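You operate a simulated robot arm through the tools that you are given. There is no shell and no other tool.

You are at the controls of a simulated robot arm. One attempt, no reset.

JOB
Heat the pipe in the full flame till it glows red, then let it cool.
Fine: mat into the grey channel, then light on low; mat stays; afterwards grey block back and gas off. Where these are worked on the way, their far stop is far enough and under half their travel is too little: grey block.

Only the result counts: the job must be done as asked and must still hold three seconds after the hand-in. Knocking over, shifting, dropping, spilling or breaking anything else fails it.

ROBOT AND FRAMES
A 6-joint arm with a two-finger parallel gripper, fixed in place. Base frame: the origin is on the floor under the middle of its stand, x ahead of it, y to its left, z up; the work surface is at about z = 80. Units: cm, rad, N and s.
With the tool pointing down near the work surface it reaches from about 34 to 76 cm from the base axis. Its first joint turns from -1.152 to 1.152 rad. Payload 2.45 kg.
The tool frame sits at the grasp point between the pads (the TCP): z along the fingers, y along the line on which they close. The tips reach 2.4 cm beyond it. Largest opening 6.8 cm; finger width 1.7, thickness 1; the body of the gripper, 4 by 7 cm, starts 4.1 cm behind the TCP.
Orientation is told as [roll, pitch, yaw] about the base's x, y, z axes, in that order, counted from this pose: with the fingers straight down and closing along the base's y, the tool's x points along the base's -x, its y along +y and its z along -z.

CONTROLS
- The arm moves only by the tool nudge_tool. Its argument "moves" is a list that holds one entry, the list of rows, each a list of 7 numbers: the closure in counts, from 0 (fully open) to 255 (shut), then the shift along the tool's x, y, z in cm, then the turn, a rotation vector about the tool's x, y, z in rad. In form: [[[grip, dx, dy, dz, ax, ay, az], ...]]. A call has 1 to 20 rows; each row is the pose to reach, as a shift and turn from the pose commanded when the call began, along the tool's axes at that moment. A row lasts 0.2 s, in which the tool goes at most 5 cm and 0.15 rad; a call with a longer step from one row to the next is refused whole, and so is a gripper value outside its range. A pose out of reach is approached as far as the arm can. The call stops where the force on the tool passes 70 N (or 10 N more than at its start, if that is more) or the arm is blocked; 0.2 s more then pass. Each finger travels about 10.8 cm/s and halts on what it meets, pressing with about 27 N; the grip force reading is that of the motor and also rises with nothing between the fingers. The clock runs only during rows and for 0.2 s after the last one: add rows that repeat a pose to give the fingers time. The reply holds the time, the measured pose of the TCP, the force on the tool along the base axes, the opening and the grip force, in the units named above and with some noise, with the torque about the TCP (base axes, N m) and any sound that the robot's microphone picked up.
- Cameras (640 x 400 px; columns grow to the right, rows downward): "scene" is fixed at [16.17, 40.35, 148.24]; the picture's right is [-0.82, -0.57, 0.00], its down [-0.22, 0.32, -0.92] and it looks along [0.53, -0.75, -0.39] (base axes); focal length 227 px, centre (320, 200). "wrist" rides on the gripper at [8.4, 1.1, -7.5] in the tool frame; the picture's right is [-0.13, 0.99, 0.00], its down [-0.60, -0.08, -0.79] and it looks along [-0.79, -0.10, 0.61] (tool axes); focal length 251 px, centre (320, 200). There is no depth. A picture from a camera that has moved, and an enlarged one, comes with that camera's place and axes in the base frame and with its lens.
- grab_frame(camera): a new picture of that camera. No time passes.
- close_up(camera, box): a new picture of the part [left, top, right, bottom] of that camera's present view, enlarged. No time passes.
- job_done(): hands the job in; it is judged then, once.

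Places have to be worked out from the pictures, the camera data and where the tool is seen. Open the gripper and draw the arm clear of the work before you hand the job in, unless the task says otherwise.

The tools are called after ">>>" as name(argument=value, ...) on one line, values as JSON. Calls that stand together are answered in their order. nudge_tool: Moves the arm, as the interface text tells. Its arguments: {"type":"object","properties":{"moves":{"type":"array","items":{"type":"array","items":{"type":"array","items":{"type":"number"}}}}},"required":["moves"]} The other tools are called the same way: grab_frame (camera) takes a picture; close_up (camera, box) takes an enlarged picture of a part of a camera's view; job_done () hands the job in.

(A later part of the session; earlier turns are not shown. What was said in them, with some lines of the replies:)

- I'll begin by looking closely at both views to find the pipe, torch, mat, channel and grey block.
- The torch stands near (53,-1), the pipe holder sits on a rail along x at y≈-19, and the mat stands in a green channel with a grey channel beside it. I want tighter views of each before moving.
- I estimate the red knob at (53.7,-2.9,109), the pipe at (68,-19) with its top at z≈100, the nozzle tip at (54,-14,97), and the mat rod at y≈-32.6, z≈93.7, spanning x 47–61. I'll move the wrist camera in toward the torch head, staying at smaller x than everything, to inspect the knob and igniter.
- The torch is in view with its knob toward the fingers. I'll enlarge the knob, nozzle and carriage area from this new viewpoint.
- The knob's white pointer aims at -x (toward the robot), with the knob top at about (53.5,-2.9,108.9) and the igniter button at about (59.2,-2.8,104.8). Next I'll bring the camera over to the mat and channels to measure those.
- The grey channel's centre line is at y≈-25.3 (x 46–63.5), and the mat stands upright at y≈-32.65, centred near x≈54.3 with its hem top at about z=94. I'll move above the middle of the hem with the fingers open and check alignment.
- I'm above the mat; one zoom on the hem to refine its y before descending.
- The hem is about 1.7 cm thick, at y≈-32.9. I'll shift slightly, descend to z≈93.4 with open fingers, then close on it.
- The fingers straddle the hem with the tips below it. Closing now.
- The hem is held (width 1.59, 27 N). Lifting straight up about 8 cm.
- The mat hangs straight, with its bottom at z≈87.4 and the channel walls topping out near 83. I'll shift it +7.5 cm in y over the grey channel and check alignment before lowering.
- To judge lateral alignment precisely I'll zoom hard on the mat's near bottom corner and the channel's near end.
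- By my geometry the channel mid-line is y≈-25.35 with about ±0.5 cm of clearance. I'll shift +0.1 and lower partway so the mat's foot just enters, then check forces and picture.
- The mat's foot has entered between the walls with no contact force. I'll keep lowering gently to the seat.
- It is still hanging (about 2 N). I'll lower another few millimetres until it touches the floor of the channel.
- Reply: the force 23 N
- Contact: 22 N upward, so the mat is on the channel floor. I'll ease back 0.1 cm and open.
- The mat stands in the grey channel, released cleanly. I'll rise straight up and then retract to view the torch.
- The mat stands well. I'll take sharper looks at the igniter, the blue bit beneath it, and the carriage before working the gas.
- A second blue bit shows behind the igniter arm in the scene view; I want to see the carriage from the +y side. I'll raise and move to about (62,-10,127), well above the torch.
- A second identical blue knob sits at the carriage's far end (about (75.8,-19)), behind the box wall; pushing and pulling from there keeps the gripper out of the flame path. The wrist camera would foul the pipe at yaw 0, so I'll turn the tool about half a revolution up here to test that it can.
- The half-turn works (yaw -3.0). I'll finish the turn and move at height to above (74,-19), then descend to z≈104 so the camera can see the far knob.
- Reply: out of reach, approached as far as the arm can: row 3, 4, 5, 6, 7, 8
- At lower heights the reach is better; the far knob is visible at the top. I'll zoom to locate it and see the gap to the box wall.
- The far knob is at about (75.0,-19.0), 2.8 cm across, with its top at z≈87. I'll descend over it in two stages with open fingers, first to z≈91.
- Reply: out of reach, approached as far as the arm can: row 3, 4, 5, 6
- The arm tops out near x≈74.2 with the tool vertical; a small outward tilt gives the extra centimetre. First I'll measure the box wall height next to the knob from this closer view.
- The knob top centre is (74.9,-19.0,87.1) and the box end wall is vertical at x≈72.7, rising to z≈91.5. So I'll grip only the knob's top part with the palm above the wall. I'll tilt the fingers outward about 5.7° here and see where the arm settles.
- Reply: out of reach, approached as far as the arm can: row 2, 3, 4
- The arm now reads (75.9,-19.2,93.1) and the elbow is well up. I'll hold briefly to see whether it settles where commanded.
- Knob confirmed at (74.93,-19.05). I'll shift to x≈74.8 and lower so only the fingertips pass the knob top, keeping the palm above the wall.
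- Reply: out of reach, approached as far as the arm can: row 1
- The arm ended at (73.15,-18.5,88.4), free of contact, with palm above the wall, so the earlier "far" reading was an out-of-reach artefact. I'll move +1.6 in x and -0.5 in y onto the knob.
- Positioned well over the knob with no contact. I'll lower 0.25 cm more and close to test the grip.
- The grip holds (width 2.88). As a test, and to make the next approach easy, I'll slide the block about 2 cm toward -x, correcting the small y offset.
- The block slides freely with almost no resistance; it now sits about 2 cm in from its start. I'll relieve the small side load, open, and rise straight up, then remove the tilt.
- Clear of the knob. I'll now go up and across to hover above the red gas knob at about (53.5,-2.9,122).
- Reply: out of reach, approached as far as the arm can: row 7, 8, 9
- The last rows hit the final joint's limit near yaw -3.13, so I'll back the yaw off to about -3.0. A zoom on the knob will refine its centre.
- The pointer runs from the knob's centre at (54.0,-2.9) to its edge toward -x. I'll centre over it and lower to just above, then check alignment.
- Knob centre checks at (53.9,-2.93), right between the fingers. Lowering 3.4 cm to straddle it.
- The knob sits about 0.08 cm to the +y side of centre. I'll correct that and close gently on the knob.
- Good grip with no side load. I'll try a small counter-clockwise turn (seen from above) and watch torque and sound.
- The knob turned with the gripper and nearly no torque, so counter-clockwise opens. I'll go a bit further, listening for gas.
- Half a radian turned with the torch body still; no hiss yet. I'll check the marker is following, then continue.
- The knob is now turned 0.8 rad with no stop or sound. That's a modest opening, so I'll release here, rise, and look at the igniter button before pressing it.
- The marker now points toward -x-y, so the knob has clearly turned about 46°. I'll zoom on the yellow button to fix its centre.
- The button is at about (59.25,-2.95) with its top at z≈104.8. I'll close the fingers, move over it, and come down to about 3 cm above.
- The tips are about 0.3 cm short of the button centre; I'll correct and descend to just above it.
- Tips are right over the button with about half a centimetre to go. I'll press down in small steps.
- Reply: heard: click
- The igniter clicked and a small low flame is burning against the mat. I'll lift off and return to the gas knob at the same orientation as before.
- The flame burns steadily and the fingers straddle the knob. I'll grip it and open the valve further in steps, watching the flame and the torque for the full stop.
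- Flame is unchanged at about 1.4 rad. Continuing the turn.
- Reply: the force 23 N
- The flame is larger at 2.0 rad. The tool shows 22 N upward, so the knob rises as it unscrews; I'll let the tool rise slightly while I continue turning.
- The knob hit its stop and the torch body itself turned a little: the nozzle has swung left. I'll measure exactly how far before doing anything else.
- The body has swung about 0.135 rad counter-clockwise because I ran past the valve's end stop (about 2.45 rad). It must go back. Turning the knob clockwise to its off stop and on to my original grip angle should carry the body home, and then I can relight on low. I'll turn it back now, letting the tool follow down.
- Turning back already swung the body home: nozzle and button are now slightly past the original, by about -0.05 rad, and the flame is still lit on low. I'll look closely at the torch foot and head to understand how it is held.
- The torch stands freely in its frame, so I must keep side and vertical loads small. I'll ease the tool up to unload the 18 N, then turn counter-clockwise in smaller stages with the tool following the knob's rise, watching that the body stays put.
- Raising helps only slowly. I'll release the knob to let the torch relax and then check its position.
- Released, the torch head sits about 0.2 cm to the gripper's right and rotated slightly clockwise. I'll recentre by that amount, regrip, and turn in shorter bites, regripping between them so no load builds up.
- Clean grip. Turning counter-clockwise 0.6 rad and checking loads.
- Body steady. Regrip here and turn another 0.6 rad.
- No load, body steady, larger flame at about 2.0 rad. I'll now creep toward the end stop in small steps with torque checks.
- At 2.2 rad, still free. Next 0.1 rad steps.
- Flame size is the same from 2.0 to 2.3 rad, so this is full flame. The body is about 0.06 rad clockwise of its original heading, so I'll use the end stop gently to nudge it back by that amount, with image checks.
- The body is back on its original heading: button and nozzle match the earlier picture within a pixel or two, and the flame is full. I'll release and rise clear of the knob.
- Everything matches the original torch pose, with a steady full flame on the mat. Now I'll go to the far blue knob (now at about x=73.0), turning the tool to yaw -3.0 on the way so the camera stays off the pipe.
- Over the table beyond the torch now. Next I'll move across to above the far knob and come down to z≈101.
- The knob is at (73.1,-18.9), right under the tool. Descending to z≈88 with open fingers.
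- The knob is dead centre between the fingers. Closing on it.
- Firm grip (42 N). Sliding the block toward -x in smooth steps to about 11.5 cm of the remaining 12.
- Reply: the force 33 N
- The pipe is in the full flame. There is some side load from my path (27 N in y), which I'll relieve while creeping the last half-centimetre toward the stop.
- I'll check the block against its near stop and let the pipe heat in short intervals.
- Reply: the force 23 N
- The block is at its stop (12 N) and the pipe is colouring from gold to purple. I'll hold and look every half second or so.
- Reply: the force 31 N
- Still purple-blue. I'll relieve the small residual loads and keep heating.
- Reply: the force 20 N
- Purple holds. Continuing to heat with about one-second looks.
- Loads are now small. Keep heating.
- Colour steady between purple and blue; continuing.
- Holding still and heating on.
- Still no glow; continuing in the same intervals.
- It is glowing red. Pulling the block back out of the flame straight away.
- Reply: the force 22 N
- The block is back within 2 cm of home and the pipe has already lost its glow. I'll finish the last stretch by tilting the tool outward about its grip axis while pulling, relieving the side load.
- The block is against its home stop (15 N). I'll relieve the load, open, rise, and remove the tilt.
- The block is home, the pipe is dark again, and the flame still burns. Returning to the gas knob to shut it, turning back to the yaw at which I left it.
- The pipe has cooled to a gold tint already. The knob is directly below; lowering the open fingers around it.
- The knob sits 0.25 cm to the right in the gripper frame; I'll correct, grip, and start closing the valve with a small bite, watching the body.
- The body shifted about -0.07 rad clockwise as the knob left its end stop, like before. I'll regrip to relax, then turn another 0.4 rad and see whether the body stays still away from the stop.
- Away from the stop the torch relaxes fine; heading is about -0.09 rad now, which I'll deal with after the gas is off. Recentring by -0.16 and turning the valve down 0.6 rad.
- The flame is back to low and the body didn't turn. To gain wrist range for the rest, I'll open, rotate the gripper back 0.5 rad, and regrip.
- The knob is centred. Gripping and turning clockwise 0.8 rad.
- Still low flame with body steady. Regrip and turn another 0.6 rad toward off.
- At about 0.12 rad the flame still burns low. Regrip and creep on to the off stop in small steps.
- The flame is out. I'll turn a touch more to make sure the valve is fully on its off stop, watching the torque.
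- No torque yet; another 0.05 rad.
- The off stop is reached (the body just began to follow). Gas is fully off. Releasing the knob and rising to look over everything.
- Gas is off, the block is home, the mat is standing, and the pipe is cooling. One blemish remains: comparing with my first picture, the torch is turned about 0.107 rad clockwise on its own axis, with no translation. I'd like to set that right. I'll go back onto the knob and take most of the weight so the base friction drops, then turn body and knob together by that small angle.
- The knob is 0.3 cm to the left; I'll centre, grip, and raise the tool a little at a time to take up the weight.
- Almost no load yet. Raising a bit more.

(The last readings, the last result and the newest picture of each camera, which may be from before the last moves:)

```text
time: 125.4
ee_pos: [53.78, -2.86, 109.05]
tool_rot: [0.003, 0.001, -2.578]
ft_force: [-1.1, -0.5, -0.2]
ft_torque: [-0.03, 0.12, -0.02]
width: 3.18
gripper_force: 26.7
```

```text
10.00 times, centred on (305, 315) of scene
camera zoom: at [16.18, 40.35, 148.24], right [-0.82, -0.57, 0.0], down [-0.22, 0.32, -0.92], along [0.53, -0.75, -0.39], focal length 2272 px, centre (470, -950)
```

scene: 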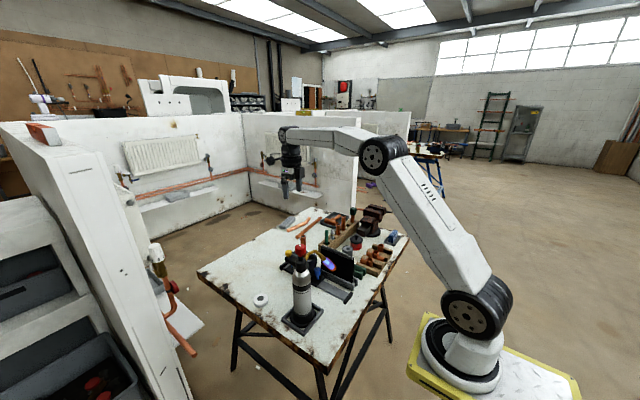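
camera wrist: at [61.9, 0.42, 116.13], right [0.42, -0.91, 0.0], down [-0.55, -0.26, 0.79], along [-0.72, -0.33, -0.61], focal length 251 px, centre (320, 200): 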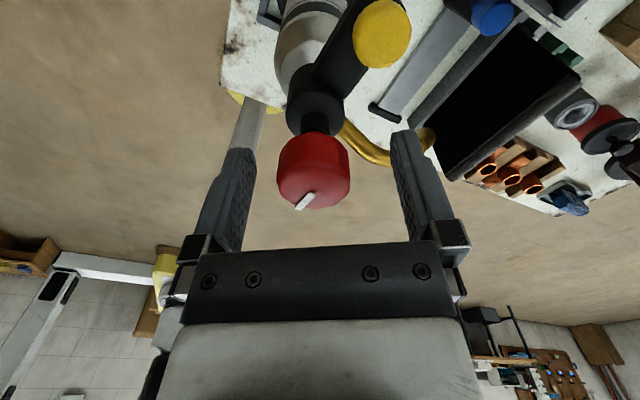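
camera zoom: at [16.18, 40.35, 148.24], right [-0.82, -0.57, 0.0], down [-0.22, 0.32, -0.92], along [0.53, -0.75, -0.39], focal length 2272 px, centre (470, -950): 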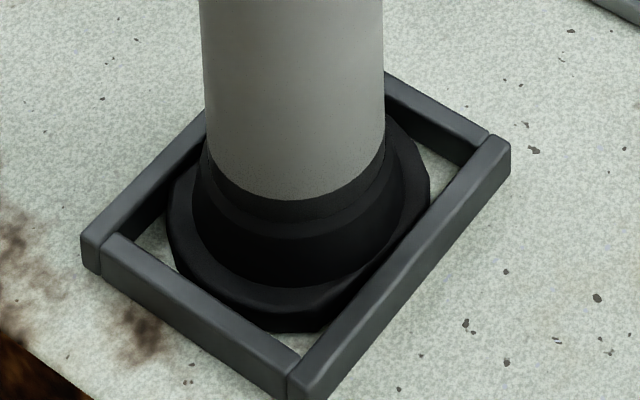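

Still no upward load. One more small raise, with a wrist view to see whether the knob is coming along.

>>> nudge_tool(moves=[[[255, 0, 0, -0.08, 0, 0, 0], [255, 0, 0, -0.15, 0, 0, 0], [255, 0, 0, -0.15, 0, 0, 0]]])

>>> close_up(camera="wrist", box=[240, 100, 400, 240])

>>> close_up(camera="scene", box=[276, 220, 346, 275])

```text
time: 126.2
ee_pos: [53.98, -2.76, 109.02]
tool_rot: [0.002, 0.001, -2.579]
ft_force: [-0.6, 0.1, -7.6]
ft_torque: [-0.01, 0.1, 0.02]
width: 3.19
gripper_force: 27.1
```

```text
2.86 times, centred on (320, 170) of wrist
camera zoom: at [61.73, 0.79, 116.56], right [0.42, -0.91, 0.0], down [-0.55, -0.26, 0.79], along [-0.72, -0.33, -0.61], focal length 718 px, centre (320, 286)
```

zoom: 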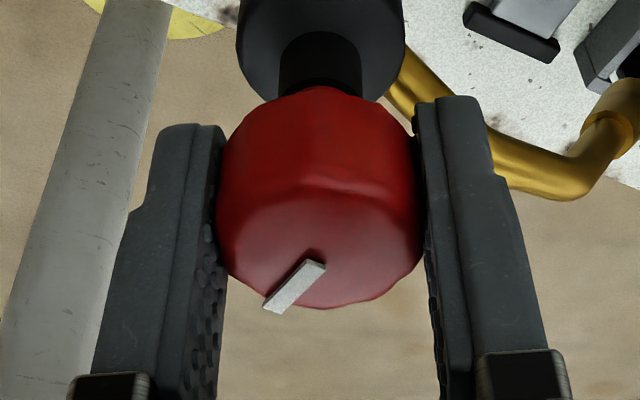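

```text
7.27 times, centred on (311, 248) of scene
camera zoom: at [16.19, 40.35, 148.24], right [-0.82, -0.57, 0.0], down [-0.22, 0.32, -0.92], along [0.53, -0.75, -0.39], focal length 1652 px, centre (386, -146)
```

zoom: 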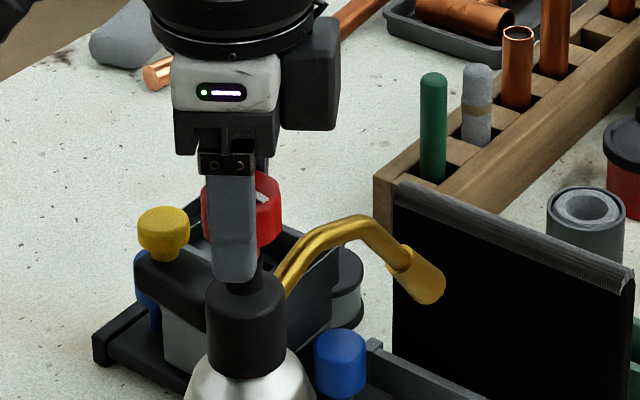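

About 8 N is carried now and the head has risen slightly. Rotating counter-clockwise by 0.06 rad and checking the heading.

>>> nudge_tool(moves=[[[255, 0, 0, 0, 0, 0, -0.03], [255, 0, 0, 0, 0, 0, -0.06], [255, 0, 0, 0, 0, 0, -0.06]]])

>>> close_up(camera="scene", box=[276, 220, 346, 275])

>>> close_up(camera="scene", box=[280, 295, 330, 335])

```text
time: 127.0
ee_pos: [53.94, -2.83, 109.17]
tool_rot: [0.002, 0.001, -2.517]
ft_force: [0.2, -0.1, -7.7]
ft_torque: [0.01, 0.01, 0.01]
width: 3.18
gripper_force: 27.6
```

```text
7.27 times, centred on (311, 248) of scene
camera zoom: at [16.19, 40.35, 148.24], right [-0.82, -0.57, 0.0], down [-0.22, 0.32, -0.92], along [0.53, -0.75, -0.39], focal length 1652 px, centre (386, -146)
```

zoom: 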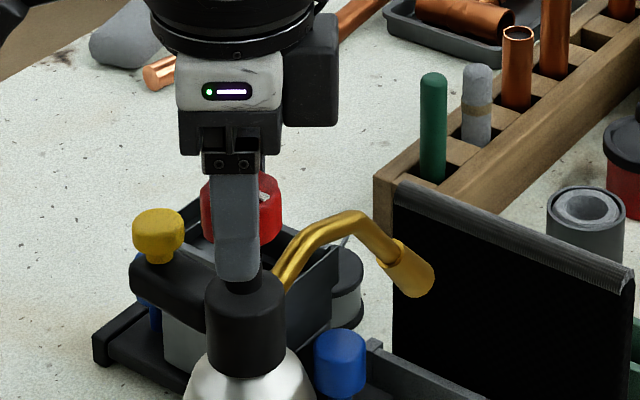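

```text
10.00 times, centred on (305, 315) of scene
camera zoom: at [16.19, 40.35, 148.24], right [-0.82, -0.57, 0.0], down [-0.22, 0.32, -0.92], along [0.53, -0.75, -0.39], focal length 2272 px, centre (470, -950)
```

zoom: 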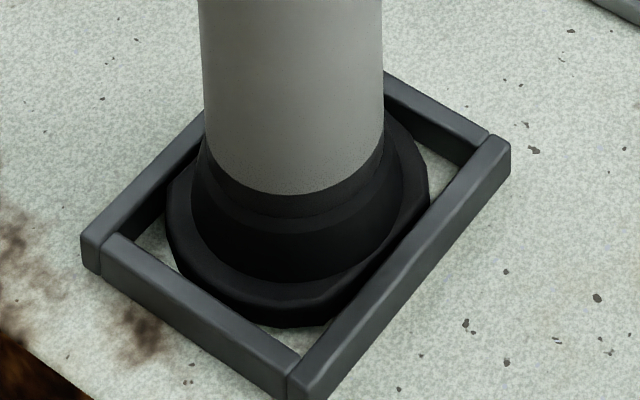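

The body turns with the gripper while unweighted; about 0.045 rad remains.

>>> nudge_tool(moves=[[[255, 0, 0, 0, 0, 0, -0.025], [255, 0, 0, 0, 0, 0, -0.045], [255, 0, 0, 0, 0, 0, -0.045]]])

>>> close_up(camera="scene", box=[276, 220, 346, 275])

```text
time: 127.8
ee_pos: [54.08, -2.82, 109.09]
tool_rot: [0.001, -0.002, -2.474]
ft_force: [0.1, -0.1, -6.9]
ft_torque: [-0.01, 0.06, 0.02]
width: 3.19
gripper_force: 26.5
```

```text
7.27 times, centred on (311, 248) of scene
camera zoom: at [16.19, 40.35, 148.24], right [-0.82, -0.57, 0.0], down [-0.22, 0.32, -0.92], along [0.53, -0.75, -0.39], focal length 1652 px, centre (386, -146)
```

zoom: 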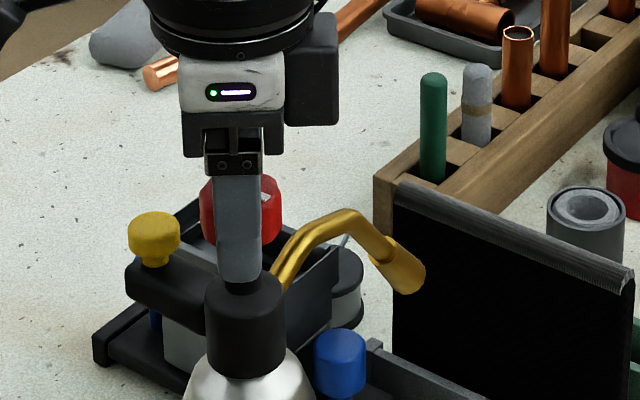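

Heading now matches the first picture. Setting the torch down gently.

>>> nudge_tool(moves=[[[255, 0, 0, 0.06, 0, 0, 0], [255, 0, 0, 0.12, 0, 0, 0], [255, 0, 0, 0.18, 0, 0, 0], [255, 0, 0, 0.24, 0, 0, 0], [255, 0, 0, 0.24, 0, 0, 0]]])

>>> close_up(camera="scene", box=[276, 220, 346, 275])

```text
time: 129.0
ee_pos: [54.05, -2.8, 108.81]
tool_rot: [0.002, 0.001, -2.474]
ft_force: [-0.7, -0.3, -7.5]
ft_torque: [0.02, 0.01, -0.01]
width: 3.19
gripper_force: 27.1
```

```text
7.27 times, centred on (311, 248) of scene
camera zoom: at [16.19, 40.35, 148.24], right [-0.82, -0.57, 0.0], down [-0.22, 0.32, -0.92], along [0.53, -0.75, -0.39], focal length 1652 px, centre (386, -146)
```

zoom: 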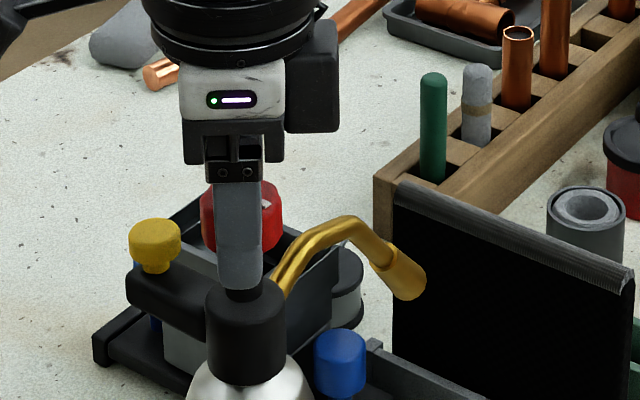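

Still fully carried. Lowering a little more until the base takes the weight.

>>> nudge_tool(moves=[[[255, 0, 0, 0.04, 0, 0, 0], [255, 0, 0, 0.08, 0, 0, 0], [255, 0, 0, 0.08, 0, 0, 0]]])

```text
time: 129.8
ee_pos: [54.0, -2.82, 108.69]
tool_rot: [0.001, 0.0, -2.474]
ft_force: [0.2, -0.2, -7.2]
ft_torque: [0.04, -0.02, 0.01]
width: 3.17
gripper_force: 26.8
```

>>> nudge_tool(moves=[[[255, 0, 0, 0.05, 0, 0, 0], [255, 0, 0, 0.1, 0, 0, 0], [255, 0, 0, 0.1, 0, 0, 0]]])

>>> close_up(camera="scene", box=[280, 295, 330, 335])

>>> close_up(camera="scene", box=[276, 220, 346, 275])

```text
time: 130.6
ee_pos: [53.93, -2.66, 108.72]
tool_rot: [0.005, 0.001, -2.473]
ft_force: [-0.8, -3.5, 6.1]
ft_torque: [-0.52, 0.55, 0.06]
width: 3.18
gripper_force: 26.9
```

```text
10.00 times, centred on (305, 315) of scene
camera zoom: at [16.16, 40.34, 148.25], right [-0.82, -0.57, 0.0], down [-0.22, 0.32, -0.92], along [0.53, -0.75, -0.39], focal length 2272 px, centre (470, -950)
```

zoom: 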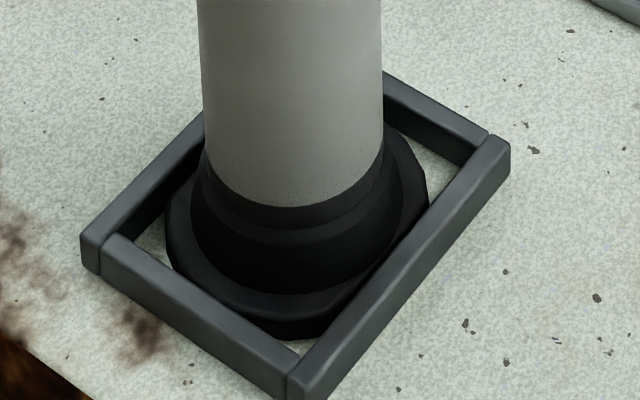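

```text
7.27 times, centred on (311, 248) of scene
camera zoom: at [16.16, 40.34, 148.25], right [-0.82, -0.57, 0.0], down [-0.22, 0.32, -0.92], along [0.53, -0.75, -0.39], focal length 1652 px, centre (386, -146)
```

zoom: 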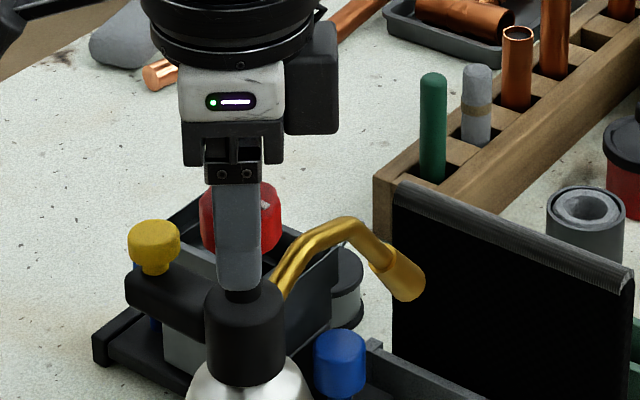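

The base has taken the weight (now +6 N). Releasing the knob slowly and checking.

>>> nudge_tool(moves=[[[200, 0, 0, 0, 0, 0, 0], [130, 0, 0, 0, 0, 0, 0], [100, 0, 0, 0, 0, 0, 0], [50, 0, 0, 0, 0, 0, 0], [10, 0, 0, 0, 0, 0, 0], [10, 0, 0, 0, 0, 0, 0]]])

>>> close_up(camera="scene", box=[276, 220, 346, 275])

>>> close_up(camera="scene", box=[280, 295, 330, 335])

>>> grab_frame(camera="wrist")

```text
time: 132.0
ee_pos: [53.93, -2.64, 108.68]
tool_rot: [0.001, 0.0, -2.473]
ft_force: [0.2, 0.1, -0.3]
ft_torque: [0.02, -0.06, 0.0]
width: 6.53
gripper_force: 0.1
```

```text
7.27 times, centred on (311, 248) of scene
camera zoom: at [16.17, 40.35, 148.24], right [-0.82, -0.57, 0.0], down [-0.22, 0.32, -0.92], along [0.53, -0.75, -0.39], focal length 1652 px, centre (386, -146)
```

zoom: 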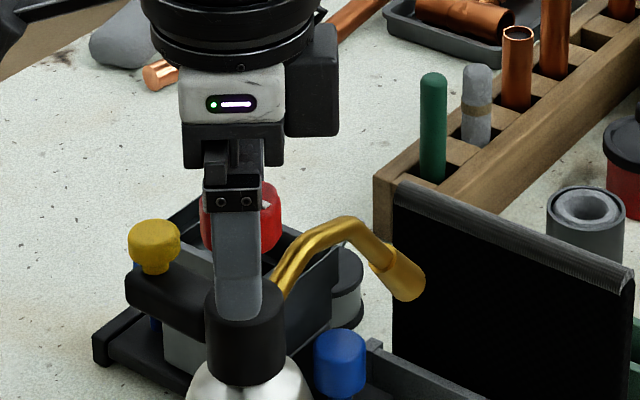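

```text
10.00 times, centred on (305, 315) of scene
camera zoom: at [16.17, 40.35, 148.24], right [-0.82, -0.57, 0.0], down [-0.22, 0.32, -0.92], along [0.53, -0.75, -0.39], focal length 2272 px, centre (470, -950)
```

zoom: 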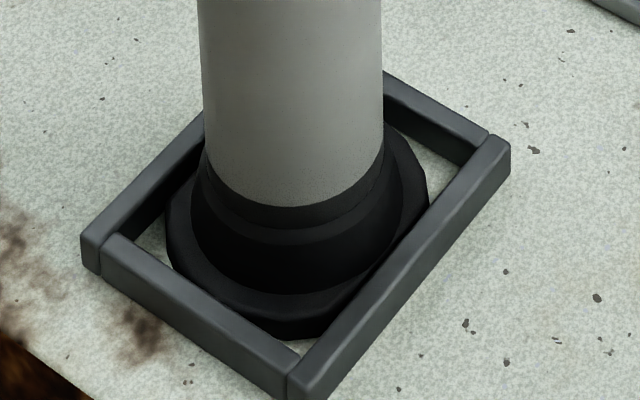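

```text
taken
camera wrist: at [61.26, 1.66, 116.13], right [0.51, -0.86, 0.0], down [-0.52, -0.31, 0.79], along [-0.68, -0.41, -0.61], focal length 251 px, centre (320, 200)
```

wrist: 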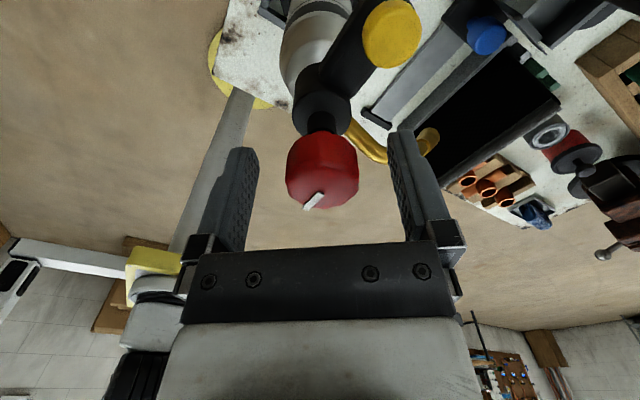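

The torch stands where it began, heading restored. Rising clear of it.

>>> nudge_tool(moves=[[[0, 0, 0, -2, 0, 0, 0], [0, 0, 0, -5.5, 0, 0, 0], [0, 0, 0, -9.5, 0, 0, 0], [0, 0, 0, -14, 0, 0, 0], [0, 0, 0, -18, 0, 0, 0], [0, 0, 0, -18, 0, 0, 0]]])

>>> close_up(camera="scene", box=[275, 232, 339, 272])

>>> close_up(camera="scene", box=[250, 210, 400, 340])

```text
time: 133.4
ee_pos: [53.85, -2.67, 126.71]
tool_rot: [0.003, 0.0, -2.473]
ft_force: [0.1, -0.1, 0.1]
ft_torque: [-0.01, 0.02, 0.02]
width: 6.79
gripper_force: 0.1
```

```text
10.00 times, centred on (307, 252) of scene
camera zoom: at [16.17, 40.35, 148.24], right [-0.82, -0.57, 0.0], down [-0.22, 0.32, -0.92], along [0.53, -0.75, -0.39], focal length 2272 px, centre (450, -320)
```

zoom: 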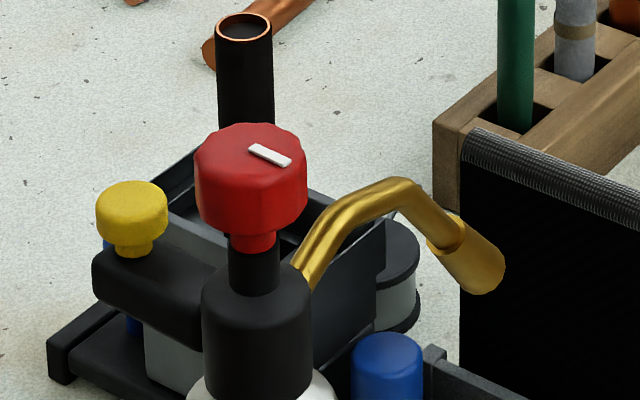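

```text
3.08 times, centred on (325, 275) of scene
camera zoom: at [16.17, 40.35, 148.24], right [-0.82, -0.57, 0.0], down [-0.22, 0.32, -0.92], along [0.53, -0.75, -0.39], focal length 699 px, centre (305, -31)
```

zoom: 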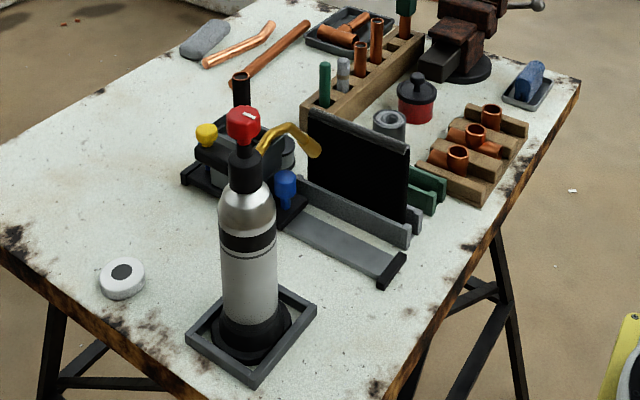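

The pipe has gone to a dark, cooled oxide; the torch, knob pointer, button and nozzle all match the first picture, the block is home, and the mat stands in the grey channel. Drawing the arm up and away.

>>> nudge_tool(moves=[[[0, 0, 0, -4, 0, 0, 0], [0, 0, 0, -8, 0, 0, 0], [0, 0, 0, -12, 0, 0, 0], [0, -4, 0.6, -14, 0, 0, 0], [0, -8, 1.2, -14, 0, 0, 0], [0, -12, 1.8, -14, 0, 0, 0], [0, -16, 2.5, -14, 0, 0, 0], [0, -20, 3.1, -14, 0, 0, 0], [0, -20, 3.1, -14, 0, 0, 0], [0, -20, 3.1, -14, 0, 0, 0], [0, -20, 3.1, -14, 0, 0, 0], [0, -20, 3.1, -14, 0, 0, 0], [0, -20, 3.1, -14, 0, 0, 0], [0, -20, 3.1, -14, 0, 0, 0], [0, -20, 3.1, -14, 0, 0, 0], [0, -20, 3.1, -14, 0, 0, 0], [0, -20, 3.1, -14, 0, 0, 0], [0, -20, 3.1, -14, 0, 0, 0], [0, -20, 3.1, -14, 0, 0, 0], [0, -20, 3.1, -14, 0, 0, 0]]])

>>> close_up(camera="scene", box=[250, 210, 420, 340])

>>> grab_frame(camera="scene")

>>> close_up(camera="scene", box=[280, 240, 380, 310])

```text
time: 137.6
ee_pos: [40.09, -17.63, 140.84]
tool_rot: [0.001, 0.0, -2.472]
ft_force: [0.0, -0.1, 0.6]
ft_torque: [0.03, 0.01, 0.0]
width: 6.79
gripper_force: 0.0
```

```text
3.08 times, centred on (335, 275) of scene
camera zoom: at [16.17, 40.35, 148.24], right [-0.82, -0.57, 0.0], down [-0.22, 0.32, -0.92], along [0.53, -0.75, -0.39], focal length 699 px, centre (274, -31)
```

zoom: 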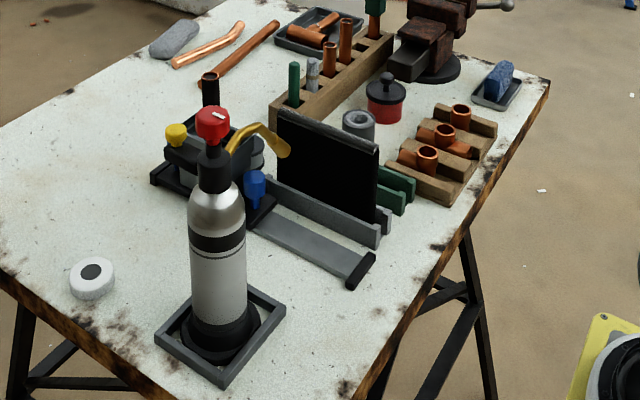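

```text
taken
```

scene: 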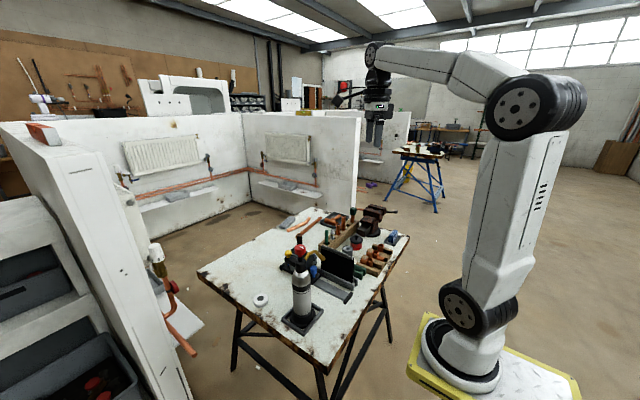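

```text
5.71 times, centred on (330, 275) of scene
camera zoom: at [16.17, 40.35, 148.24], right [-0.82, -0.57, 0.0], down [-0.22, 0.32, -0.92], along [0.53, -0.75, -0.39], focal length 1298 px, centre (263, -229)
```

zoom: 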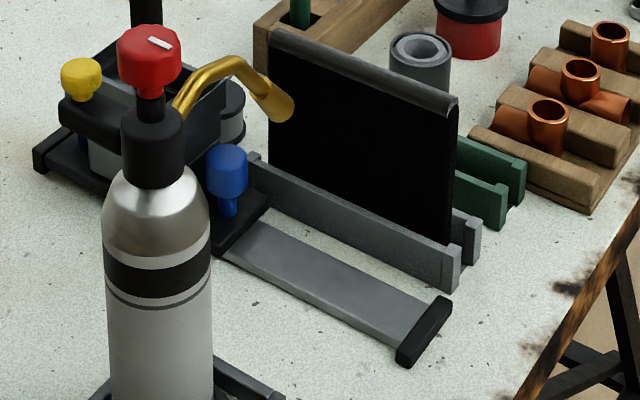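

All matches the starting layout apart from the mat, which is where it was asked to be. I'll wait several more seconds so the pipe is well cooled, then check its colour.

>>> nudge_tool(moves=[[[0, 0, 0, 0, 0, 0, 0], [0, 0, 0, 0, 0, 0, 0], [0, 0, 0, 0, 0, 0, 0], [0, 0, 0, 0, 0, 0, 0], [0, 0, 0, 0, 0, 0, 0], [0, 0, 0, 0, 0, 0, 0], [0, 0, 0, 0, 0, 0, 0], [0, 0, 0, 0, 0, 0, 0], [0, 0, 0, 0, 0, 0, 0], [0, 0, 0, 0, 0, 0, 0], [0, 0, 0, 0, 0, 0, 0], [0, 0, 0, 0, 0, 0, 0], [0, 0, 0, 0, 0, 0, 0], [0, 0, 0, 0, 0, 0, 0], [0, 0, 0, 0, 0, 0, 0], [0, 0, 0, 0, 0, 0, 0], [0, 0, 0, 0, 0, 0, 0], [0, 0, 0, 0, 0, 0, 0], [0, 0, 0, 0, 0, 0, 0], [0, 0, 0, 0, 0, 0, 0]]])

>>> nudge_tool(moves=[[[0, 0, 0, 0, 0, 0, 0], [0, 0, 0, 0, 0, 0, 0], [0, 0, 0, 0, 0, 0, 0], [0, 0, 0, 0, 0, 0, 0], [0, 0, 0, 0, 0, 0, 0], [0, 0, 0, 0, 0, 0, 0], [0, 0, 0, 0, 0, 0, 0], [0, 0, 0, 0, 0, 0, 0], [0, 0, 0, 0, 0, 0, 0], [0, 0, 0, 0, 0, 0, 0], [0, 0, 0, 0, 0, 0, 0], [0, 0, 0, 0, 0, 0, 0], [0, 0, 0, 0, 0, 0, 0], [0, 0, 0, 0, 0, 0, 0], [0, 0, 0, 0, 0, 0, 0], [0, 0, 0, 0, 0, 0, 0], [0, 0, 0, 0, 0, 0, 0], [0, 0, 0, 0, 0, 0, 0], [0, 0, 0, 0, 0, 0, 0], [0, 0, 0, 0, 0, 0, 0]]])

>>> close_up(camera="scene", box=[275, 232, 339, 272])

```text
time: 141.8
ee_pos: [40.24, -17.6, 140.79]
tool_rot: [0.002, 0.0, -2.472]
ft_force: [0.3, -0.2, 0.3]
ft_torque: [0.02, 0.03, 0.01]
width: 6.8
gripper_force: 0.0
```

```text
time: 146.0
ee_pos: [40.11, -17.68, 140.89]
tool_rot: [0.001, 0.0, -2.473]
ft_force: [0.1, -0.8, 0.6]
ft_torque: [0.0, 0.01, -0.02]
width: 6.79
gripper_force: 0.1
```

```text
10.00 times, centred on (307, 252) of scene
camera zoom: at [16.17, 40.35, 148.24], right [-0.82, -0.57, 0.0], down [-0.22, 0.32, -0.92], along [0.53, -0.75, -0.39], focal length 2272 px, centre (450, -320)
```

zoom: 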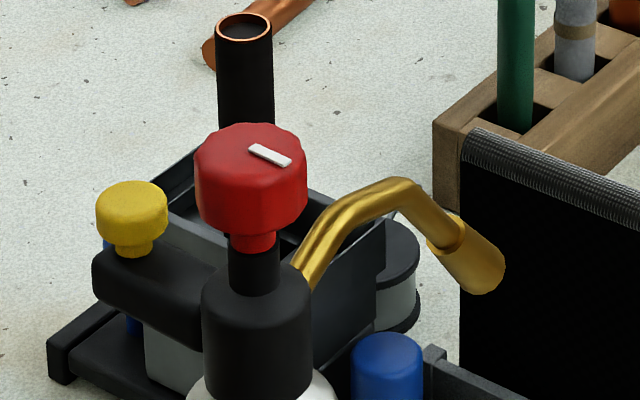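

The pipe was heated red in the full flame and has now cooled to a stable black. The mat is in the grey channel, the grey block is back, the gas is off and the torch is upright in its original spot. The gripper is open and the arm is clear, so I'm handing in.

>>> job_done()

```text
The job is handed in.
```

I've handed the job in. The pipe was heated in the full flame until it glowed red, then pulled out and left to cool. The result hasn't come back yet.

- **Mat:** I moved it from the green channel to the grey one before lighting, and it has stayed there.
- **Lighting:** I lit the torch on low, then turned it up to full flame.
- **Heating:** I slid the grey block to its far stop and the pipe glowed red about 9 seconds later. I pulled it out straight away.
- **Afterwards:** The grey block is back at its starting position and the gas knob is on its off stop with the flame out. The pipe has cooled to a steady black.

**Torch moved:** While I was working the gas knob, the torch turned slightly in its frame, by up to about 8°. Once the gas was off, I lifted it a few millimetres, turned it back and set it down. In the last pictures it is within about 2 mm of where it started.

The gripper is open and the arm is clear of the bench.
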